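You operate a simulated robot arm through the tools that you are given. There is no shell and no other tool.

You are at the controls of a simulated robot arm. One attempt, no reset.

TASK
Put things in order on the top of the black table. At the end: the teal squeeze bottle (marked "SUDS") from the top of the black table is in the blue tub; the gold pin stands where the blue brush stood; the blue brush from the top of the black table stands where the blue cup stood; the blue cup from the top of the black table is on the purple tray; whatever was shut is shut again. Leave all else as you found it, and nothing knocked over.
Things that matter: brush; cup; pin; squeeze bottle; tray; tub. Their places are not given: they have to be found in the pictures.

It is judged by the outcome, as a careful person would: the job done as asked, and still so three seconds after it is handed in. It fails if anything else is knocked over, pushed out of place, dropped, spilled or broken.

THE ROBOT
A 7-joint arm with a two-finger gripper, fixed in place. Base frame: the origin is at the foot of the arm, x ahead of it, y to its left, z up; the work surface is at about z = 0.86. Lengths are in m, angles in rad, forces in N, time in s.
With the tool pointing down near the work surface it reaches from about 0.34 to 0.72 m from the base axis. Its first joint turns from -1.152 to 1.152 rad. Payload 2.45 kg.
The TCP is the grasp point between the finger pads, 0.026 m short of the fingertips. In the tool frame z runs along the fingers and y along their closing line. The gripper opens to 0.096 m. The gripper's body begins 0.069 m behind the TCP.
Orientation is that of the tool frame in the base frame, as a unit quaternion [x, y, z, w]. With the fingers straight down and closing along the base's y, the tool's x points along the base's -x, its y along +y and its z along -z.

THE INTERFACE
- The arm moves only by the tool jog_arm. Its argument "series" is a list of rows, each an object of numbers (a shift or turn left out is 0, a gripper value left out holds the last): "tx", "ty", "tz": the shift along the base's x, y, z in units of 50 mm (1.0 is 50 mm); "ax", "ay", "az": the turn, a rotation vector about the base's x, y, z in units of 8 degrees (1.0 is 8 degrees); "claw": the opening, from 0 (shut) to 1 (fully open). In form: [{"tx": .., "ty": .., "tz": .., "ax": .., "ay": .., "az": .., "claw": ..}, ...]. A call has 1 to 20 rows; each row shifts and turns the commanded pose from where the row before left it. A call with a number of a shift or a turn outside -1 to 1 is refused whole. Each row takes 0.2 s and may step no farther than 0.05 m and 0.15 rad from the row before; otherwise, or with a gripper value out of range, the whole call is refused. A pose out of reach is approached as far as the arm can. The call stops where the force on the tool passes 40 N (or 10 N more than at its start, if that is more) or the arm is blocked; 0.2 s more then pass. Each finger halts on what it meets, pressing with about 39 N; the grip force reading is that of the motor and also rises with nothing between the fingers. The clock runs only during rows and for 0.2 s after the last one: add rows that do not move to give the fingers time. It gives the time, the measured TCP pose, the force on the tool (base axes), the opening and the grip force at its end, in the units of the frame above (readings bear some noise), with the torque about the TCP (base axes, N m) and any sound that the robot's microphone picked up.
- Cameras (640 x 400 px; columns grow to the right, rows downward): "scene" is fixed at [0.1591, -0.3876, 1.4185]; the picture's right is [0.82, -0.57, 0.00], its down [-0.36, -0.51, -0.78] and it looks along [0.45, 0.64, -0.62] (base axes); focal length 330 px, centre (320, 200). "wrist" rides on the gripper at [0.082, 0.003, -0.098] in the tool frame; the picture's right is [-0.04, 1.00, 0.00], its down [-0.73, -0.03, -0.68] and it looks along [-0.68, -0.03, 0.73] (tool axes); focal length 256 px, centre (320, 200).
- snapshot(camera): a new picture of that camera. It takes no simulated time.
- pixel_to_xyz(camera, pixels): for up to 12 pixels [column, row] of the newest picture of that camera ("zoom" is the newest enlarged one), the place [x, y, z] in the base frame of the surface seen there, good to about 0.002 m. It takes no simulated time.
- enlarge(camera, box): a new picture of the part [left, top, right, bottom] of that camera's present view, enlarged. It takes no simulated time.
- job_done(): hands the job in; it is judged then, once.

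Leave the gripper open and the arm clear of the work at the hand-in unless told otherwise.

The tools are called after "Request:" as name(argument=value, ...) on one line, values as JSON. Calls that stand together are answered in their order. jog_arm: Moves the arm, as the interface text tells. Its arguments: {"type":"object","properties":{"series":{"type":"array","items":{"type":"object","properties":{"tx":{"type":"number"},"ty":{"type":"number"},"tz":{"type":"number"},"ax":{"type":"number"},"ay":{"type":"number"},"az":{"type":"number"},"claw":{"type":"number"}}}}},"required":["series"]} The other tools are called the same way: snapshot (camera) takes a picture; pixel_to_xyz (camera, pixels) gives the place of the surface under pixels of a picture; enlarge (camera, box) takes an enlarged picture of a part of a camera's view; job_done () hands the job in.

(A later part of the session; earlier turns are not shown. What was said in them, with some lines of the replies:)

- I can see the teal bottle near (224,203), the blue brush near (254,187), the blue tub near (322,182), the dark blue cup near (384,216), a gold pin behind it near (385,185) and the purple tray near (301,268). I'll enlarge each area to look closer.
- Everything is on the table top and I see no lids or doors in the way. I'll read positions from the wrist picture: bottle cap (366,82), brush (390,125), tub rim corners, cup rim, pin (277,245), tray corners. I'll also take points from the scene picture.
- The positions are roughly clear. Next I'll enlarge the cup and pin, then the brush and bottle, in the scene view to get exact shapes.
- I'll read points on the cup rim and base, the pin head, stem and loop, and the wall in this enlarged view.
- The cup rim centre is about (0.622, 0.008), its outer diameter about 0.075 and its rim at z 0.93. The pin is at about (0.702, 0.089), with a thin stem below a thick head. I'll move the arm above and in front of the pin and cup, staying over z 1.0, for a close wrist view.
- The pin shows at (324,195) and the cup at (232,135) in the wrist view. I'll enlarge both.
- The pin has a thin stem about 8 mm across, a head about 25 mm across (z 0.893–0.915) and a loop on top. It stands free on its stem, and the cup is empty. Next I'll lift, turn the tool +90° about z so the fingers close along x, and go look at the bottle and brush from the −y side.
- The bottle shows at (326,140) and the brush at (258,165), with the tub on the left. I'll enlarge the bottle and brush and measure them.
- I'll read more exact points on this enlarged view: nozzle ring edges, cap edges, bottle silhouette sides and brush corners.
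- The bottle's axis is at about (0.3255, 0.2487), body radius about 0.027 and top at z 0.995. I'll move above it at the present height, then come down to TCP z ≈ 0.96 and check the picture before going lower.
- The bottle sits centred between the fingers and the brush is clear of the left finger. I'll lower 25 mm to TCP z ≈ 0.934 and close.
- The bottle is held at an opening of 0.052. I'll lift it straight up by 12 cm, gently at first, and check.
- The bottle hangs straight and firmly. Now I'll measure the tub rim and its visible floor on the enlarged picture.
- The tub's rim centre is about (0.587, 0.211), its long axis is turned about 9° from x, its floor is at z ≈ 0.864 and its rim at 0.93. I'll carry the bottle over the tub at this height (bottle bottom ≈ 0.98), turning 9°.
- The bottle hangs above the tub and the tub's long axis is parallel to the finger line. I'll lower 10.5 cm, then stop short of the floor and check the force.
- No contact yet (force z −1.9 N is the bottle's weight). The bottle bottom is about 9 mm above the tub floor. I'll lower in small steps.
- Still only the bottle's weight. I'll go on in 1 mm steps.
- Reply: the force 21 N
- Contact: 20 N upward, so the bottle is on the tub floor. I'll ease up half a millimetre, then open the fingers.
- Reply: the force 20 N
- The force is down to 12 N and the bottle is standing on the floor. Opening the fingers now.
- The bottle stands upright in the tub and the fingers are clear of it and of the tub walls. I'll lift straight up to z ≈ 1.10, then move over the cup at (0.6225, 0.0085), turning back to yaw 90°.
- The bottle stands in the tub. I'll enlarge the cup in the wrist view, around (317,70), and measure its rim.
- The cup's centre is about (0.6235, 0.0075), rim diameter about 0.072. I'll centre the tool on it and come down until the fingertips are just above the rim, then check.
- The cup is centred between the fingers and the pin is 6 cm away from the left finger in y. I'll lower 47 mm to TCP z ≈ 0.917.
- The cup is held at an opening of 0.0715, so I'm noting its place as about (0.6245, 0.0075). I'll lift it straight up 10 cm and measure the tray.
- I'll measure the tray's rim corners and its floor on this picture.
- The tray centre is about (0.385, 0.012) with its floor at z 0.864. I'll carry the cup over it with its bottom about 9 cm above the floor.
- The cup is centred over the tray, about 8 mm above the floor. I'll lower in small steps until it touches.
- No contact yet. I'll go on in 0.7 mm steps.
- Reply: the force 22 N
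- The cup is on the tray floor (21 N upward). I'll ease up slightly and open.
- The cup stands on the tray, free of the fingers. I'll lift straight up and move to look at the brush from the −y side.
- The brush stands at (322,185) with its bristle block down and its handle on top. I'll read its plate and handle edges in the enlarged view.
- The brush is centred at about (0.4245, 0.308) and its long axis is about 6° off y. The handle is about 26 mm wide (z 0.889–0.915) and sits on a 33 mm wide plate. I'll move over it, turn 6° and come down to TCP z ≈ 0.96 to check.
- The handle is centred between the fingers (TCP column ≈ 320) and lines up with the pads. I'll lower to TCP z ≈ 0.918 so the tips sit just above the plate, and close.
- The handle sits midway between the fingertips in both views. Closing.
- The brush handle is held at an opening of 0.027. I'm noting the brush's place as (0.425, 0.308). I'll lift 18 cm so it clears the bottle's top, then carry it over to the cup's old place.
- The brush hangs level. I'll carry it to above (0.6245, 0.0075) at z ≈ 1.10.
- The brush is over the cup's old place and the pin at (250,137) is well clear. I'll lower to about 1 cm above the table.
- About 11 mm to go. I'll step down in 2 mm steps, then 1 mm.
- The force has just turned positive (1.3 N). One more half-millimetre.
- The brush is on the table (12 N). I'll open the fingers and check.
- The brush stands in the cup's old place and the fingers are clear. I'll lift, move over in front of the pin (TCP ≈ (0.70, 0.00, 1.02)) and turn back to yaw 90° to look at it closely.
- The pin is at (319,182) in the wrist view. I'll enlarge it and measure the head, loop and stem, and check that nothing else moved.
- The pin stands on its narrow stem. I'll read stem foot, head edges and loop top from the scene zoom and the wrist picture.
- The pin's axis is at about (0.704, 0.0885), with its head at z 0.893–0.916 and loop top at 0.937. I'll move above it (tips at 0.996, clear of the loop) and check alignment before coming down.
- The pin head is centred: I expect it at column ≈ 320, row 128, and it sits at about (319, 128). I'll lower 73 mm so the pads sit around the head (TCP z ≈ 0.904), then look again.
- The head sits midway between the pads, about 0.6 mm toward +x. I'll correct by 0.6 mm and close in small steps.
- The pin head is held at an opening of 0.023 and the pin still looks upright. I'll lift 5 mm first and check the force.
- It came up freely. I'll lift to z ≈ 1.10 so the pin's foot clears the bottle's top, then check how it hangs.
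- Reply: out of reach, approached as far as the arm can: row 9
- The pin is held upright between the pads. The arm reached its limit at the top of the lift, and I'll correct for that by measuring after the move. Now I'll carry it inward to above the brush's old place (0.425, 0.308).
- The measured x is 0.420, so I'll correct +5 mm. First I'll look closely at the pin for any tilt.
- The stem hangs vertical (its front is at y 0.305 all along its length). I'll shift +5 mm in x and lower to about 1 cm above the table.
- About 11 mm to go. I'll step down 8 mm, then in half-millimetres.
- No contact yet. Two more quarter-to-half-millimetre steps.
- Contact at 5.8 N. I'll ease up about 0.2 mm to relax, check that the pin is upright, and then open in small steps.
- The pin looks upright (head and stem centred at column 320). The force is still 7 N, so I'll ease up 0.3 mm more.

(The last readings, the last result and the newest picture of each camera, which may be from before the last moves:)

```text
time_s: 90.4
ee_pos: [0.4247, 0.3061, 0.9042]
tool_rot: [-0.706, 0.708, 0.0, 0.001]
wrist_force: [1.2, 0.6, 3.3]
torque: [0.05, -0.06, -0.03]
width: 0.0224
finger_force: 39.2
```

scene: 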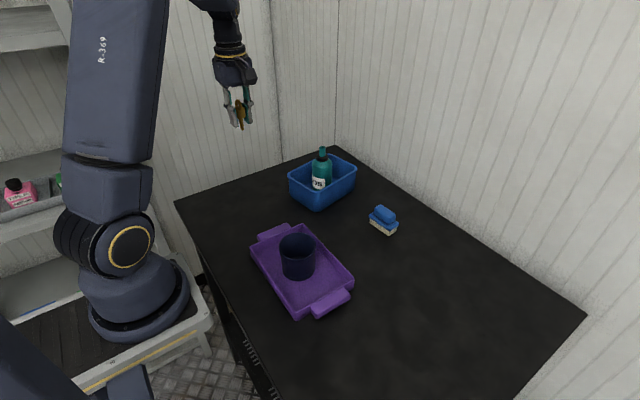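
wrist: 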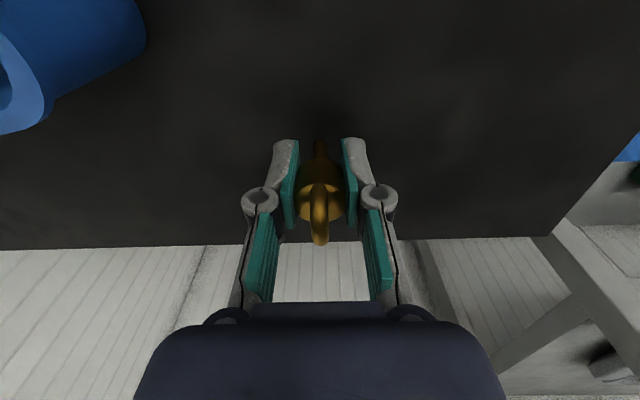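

3.3 N is a light contact. I'll open the fingers slowly.

Request:
jog_arm(series=[{"claw": 0.235}, {"claw": 0.245}, {"claw": 0.255}, {"claw": 0.265}, {"claw": 0.28}, {"claw": 0.3}, {"claw": 0.32}, {"claw": 0.35}, {"claw": 0.4}, {}])

Request:
snapshot(camera="wrist")

Request:
enlarge(camera="scene", box=[225, 150, 285, 210])

```text
time_s: 92.6
ee_pos: [0.4239, 0.3063, 0.9037]
tool_rot: [-0.706, 0.709, -0.001, 0.0]
wrist_force: [0.7, 0.0, -0.2]
torque: [-0.04, -0.03, -0.05]
width: 0.0383
finger_force: 0.1
```

```text
taken
```

wrist: 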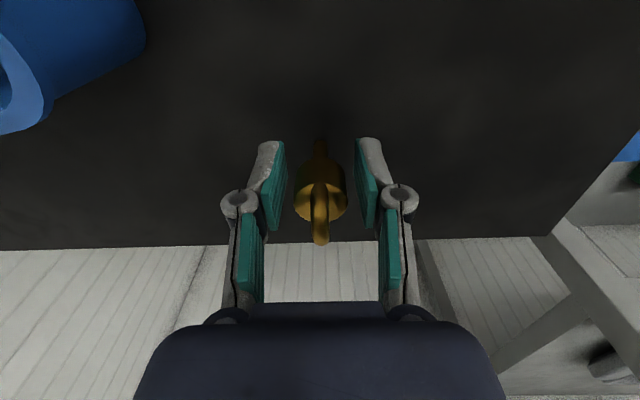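

```text
6.67 times, centred on (255, 180) of scene
```

zoom: 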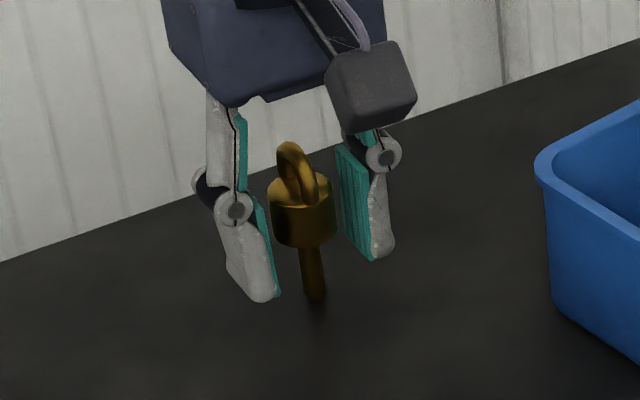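

The pin stands free between the open fingers. I'll wait a second to see that it stays, then open wider.

Request:
jog_arm(series=[{"claw": 0.5}, {"claw": 0.7}, {}, {}, {}, {}])

Request:
snapshot(camera="wrist")

Request:
enlarge(camera="scene", box=[225, 150, 285, 210])

```text
time_s: 94.0
ee_pos: [0.4253, 0.3073, 0.9034]
tool_rot: [-0.705, 0.709, 0.0, 0.0]
wrist_force: [0.2, -0.1, 0.5]
torque: [-0.01, 0.0, -0.02]
width: 0.0669
finger_force: 0.0
```

```text
taken
```

wrist: 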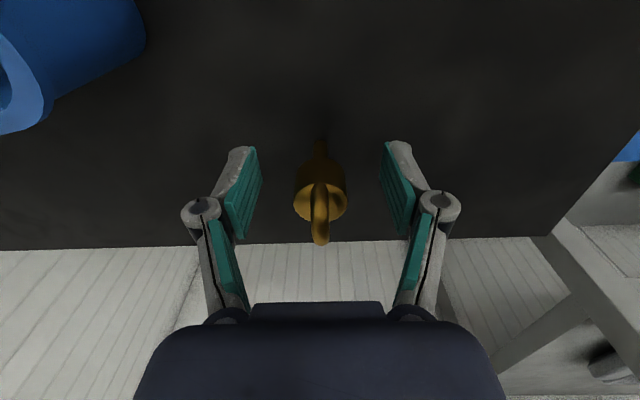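

```text
6.67 times, centred on (255, 180) of scene
```

zoom: 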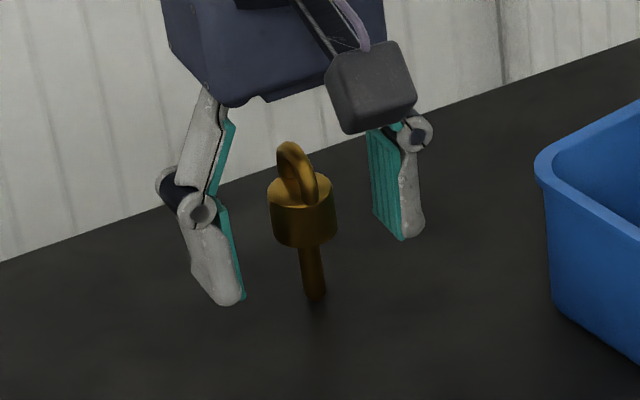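

The pin stays standing. The loop may be turning very slightly, so I'll wait two more seconds and compare the position before moving away.

Request:
jog_arm(series=[{}, {}, {}, {}, {}, {}, {}, {}, {}, {}])

Request:
enlarge(camera="scene", box=[225, 150, 285, 210])

Request:
snapshot(camera="wrist")

Request:
enlarge(camera="wrist", box=[270, 130, 370, 255])

```text
time_s: 96.2
ee_pos: [0.4237, 0.3063, 0.904]
tool_rot: [-0.706, 0.708, 0.0, 0.0]
wrist_force: [0.3, 1.0, -0.1]
torque: [0.03, 0.02, 0.04]
width: 0.0672
finger_force: 0.2
```

```text
6.67 times, centred on (255, 180) of scene
```

zoom: 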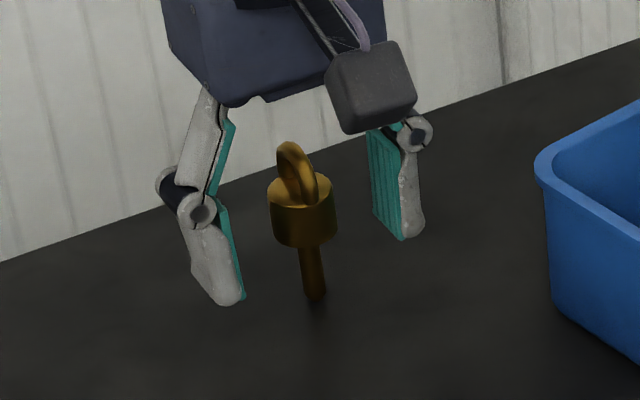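

```text
taken
```

wrist: 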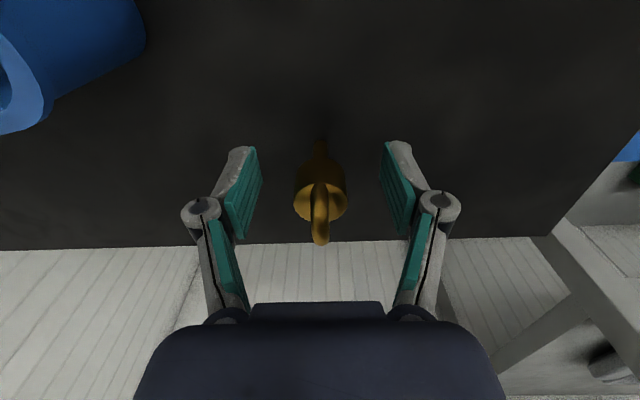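

```text
3.20 times, centred on (320, 192) of wrist
```

zoom: 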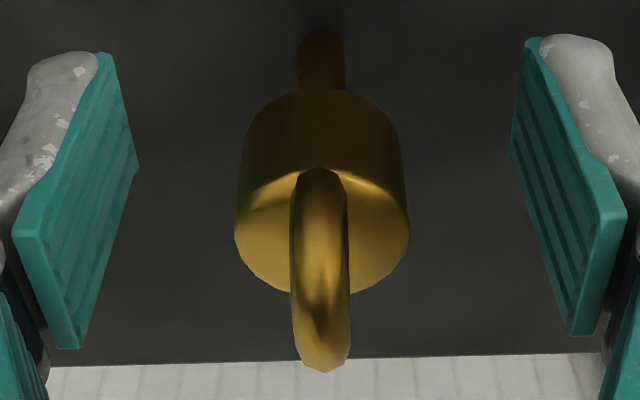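

The picture is the same as two seconds ago, so the pin is steady. I'll lift straight up and away to z ≈ 1.12, then draw the arm back and open fully.

Request:
jog_arm(series=[{"tz": 0.1}, {"tz": 0.2}, {"tz": 0.3}, {"tz": 0.4}, {"tz": 0.5}, {"tz": 0.6}, {"tz": 0.6}, {"tz": 0.6}, {"tz": 0.6}, {"tz": 0.5, "claw": 1}, {"tx": -0.3, "ty": -0.5}, {"tx": -0.3, "ty": -0.5}, {"tx": -0.3, "ty": -0.5}, {}, {}])

Request:
snapshot(camera="scene")

Request:
snapshot(camera="wrist")

Request:
enlarge(camera="scene", box=[200, 130, 420, 260])

```text
time_s: 99.4
ee_pos: [0.378, 0.2316, 1.1229]
tool_rot: [-0.705, 0.709, 0.001, 0.0]
wrist_force: [-0.5, -1.0, 0.0]
torque: [0.0, 0.02, -0.01]
width: 0.096
finger_force: 0.0
```

```text
taken
```

scene: 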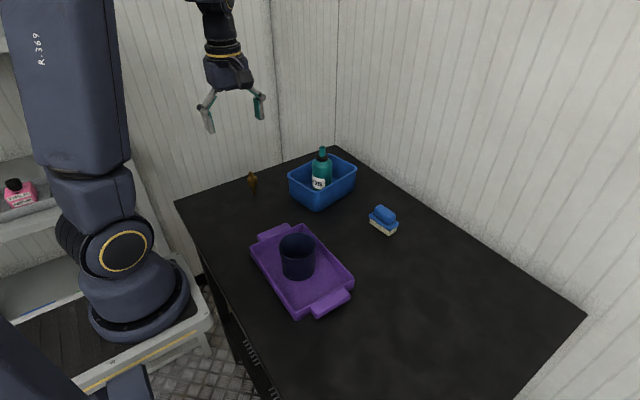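

```text
taken
```

wrist: 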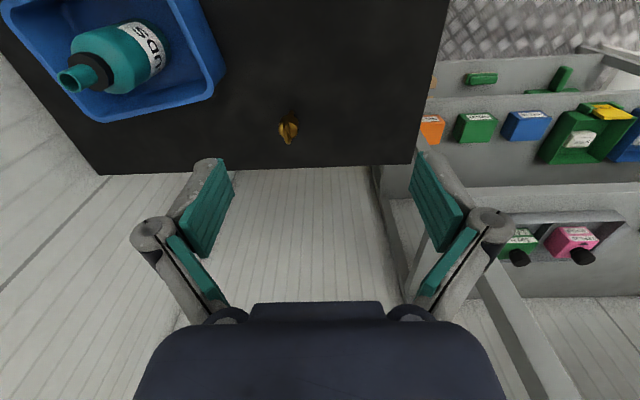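

```text
2.91 times, centred on (310, 195) of scene
```

zoom: 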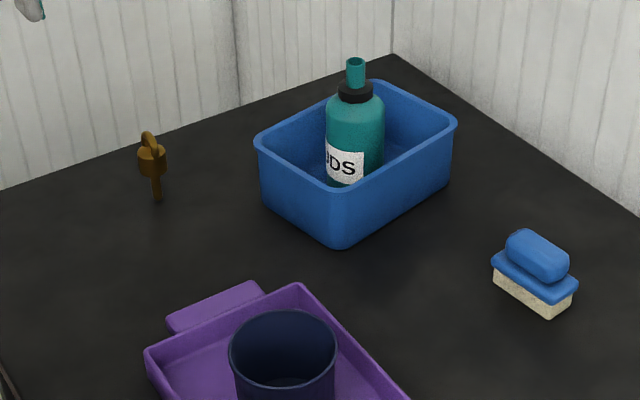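

All four are placed: bottle in the tub, cup on the tray, brush at the cup's old place, pin at the brush's old place. I'll make a last position check of the pin, brush, tub and tray.

Request:
pixel_to_xyz(camera="scene", pixels=[[252, 185], [253, 193], [384, 212], [289, 176], [356, 170], [333, 157], [298, 240], [321, 150]])

Request:
enlarge(camera="scene", box=[225, 150, 285, 210])

Request:
enlarge(camera="scene", box=[240, 215, 370, 325])

```text
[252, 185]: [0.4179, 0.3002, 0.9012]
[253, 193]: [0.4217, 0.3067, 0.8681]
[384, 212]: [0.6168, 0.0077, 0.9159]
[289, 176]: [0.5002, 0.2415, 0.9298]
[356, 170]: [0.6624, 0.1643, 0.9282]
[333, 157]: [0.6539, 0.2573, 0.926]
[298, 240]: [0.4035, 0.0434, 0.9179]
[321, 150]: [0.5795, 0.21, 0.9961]
```

```text
6.67 times, centred on (255, 180) of scene
```

zoom: 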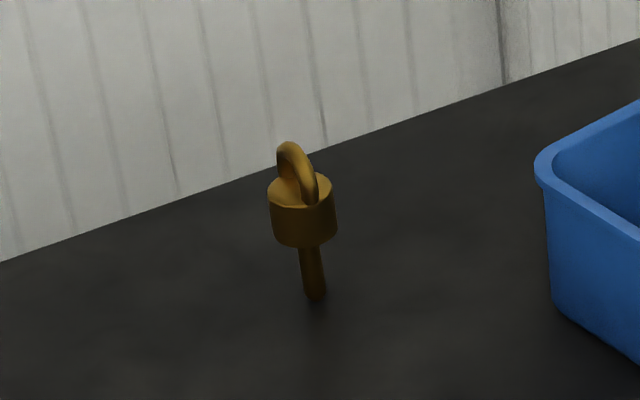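

```text
3.64 times, centred on (305, 270) of scene
```

zoom: 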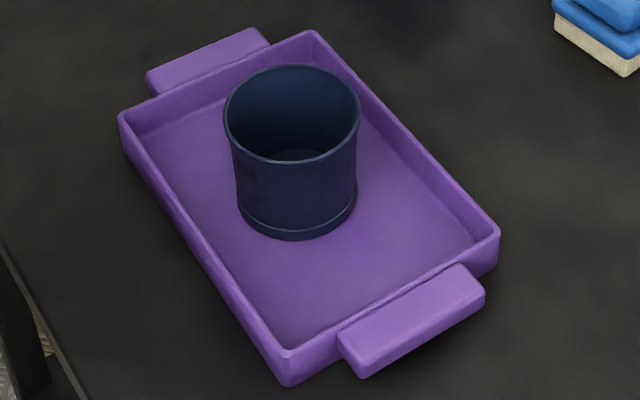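

The tub and tray are where they started, the cup sits on the tray and the pin is upright. One last three-second wait to confirm the pin stays steady.

Request:
jog_arm(series=[{}, {}, {}, {}, {}, {}, {}, {}, {}, {}, {}, {}, {}, {}, {}])

Request:
enlarge(camera="scene", box=[225, 150, 285, 210])

Request:
snapshot(camera="scene")

```text
time_s: 102.6
ee_pos: [0.379, 0.2322, 1.1241]
tool_rot: [-0.705, 0.709, 0.0, 0.0]
wrist_force: [0.4, 0.4, -0.2]
torque: [0.02, -0.01, -0.01]
width: 0.096
finger_force: 0.1
```

```text
6.67 times, centred on (255, 180) of scene
```

zoom: 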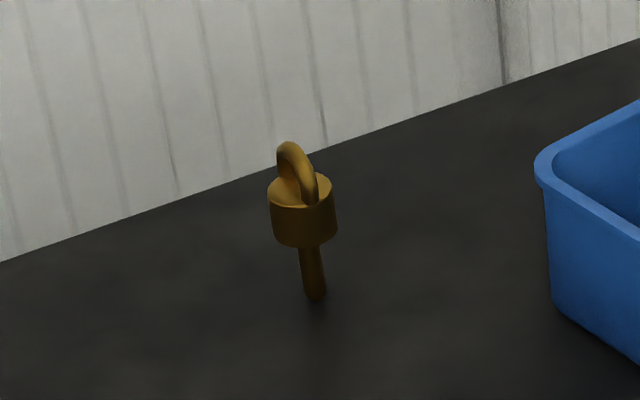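

```text
taken
```

scene: 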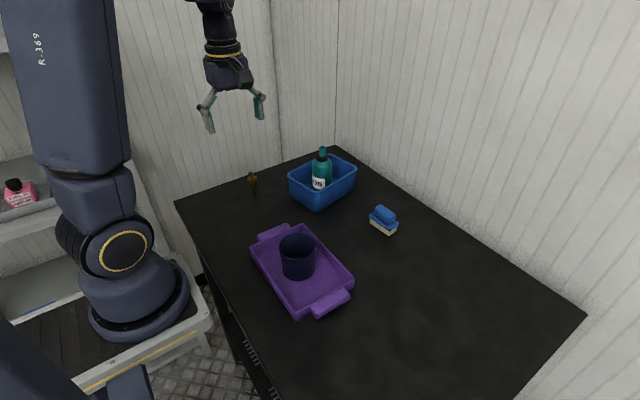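

Everything has held still for three seconds, the gripper is open and the arm is clear of the work. I'm handing the job in.

Request:
job_done()

```text
The job is handed in.
```

The job is handed in, and all four items are where you asked:

- **Squeeze bottle:** the teal "SUDS" bottle stands upright in the blue tub.
- **Cup:** the blue cup stands in the middle of the purple tray.
- **Brush:** the blue brush stands, bristles down, where the cup stood.
- **Pin:** the gold pin stands upright where the brush stood. It turned a few degrees about its own axis while I was setting it down, but stayed upright and steady.

In the last pictures, taken after a three-second wait, nothing had moved or fallen over. The tub and tray are where they started. I saw nothing shut on the table and opened nothing, so there was nothing to close. The gripper is open and the arm is clear of the work.
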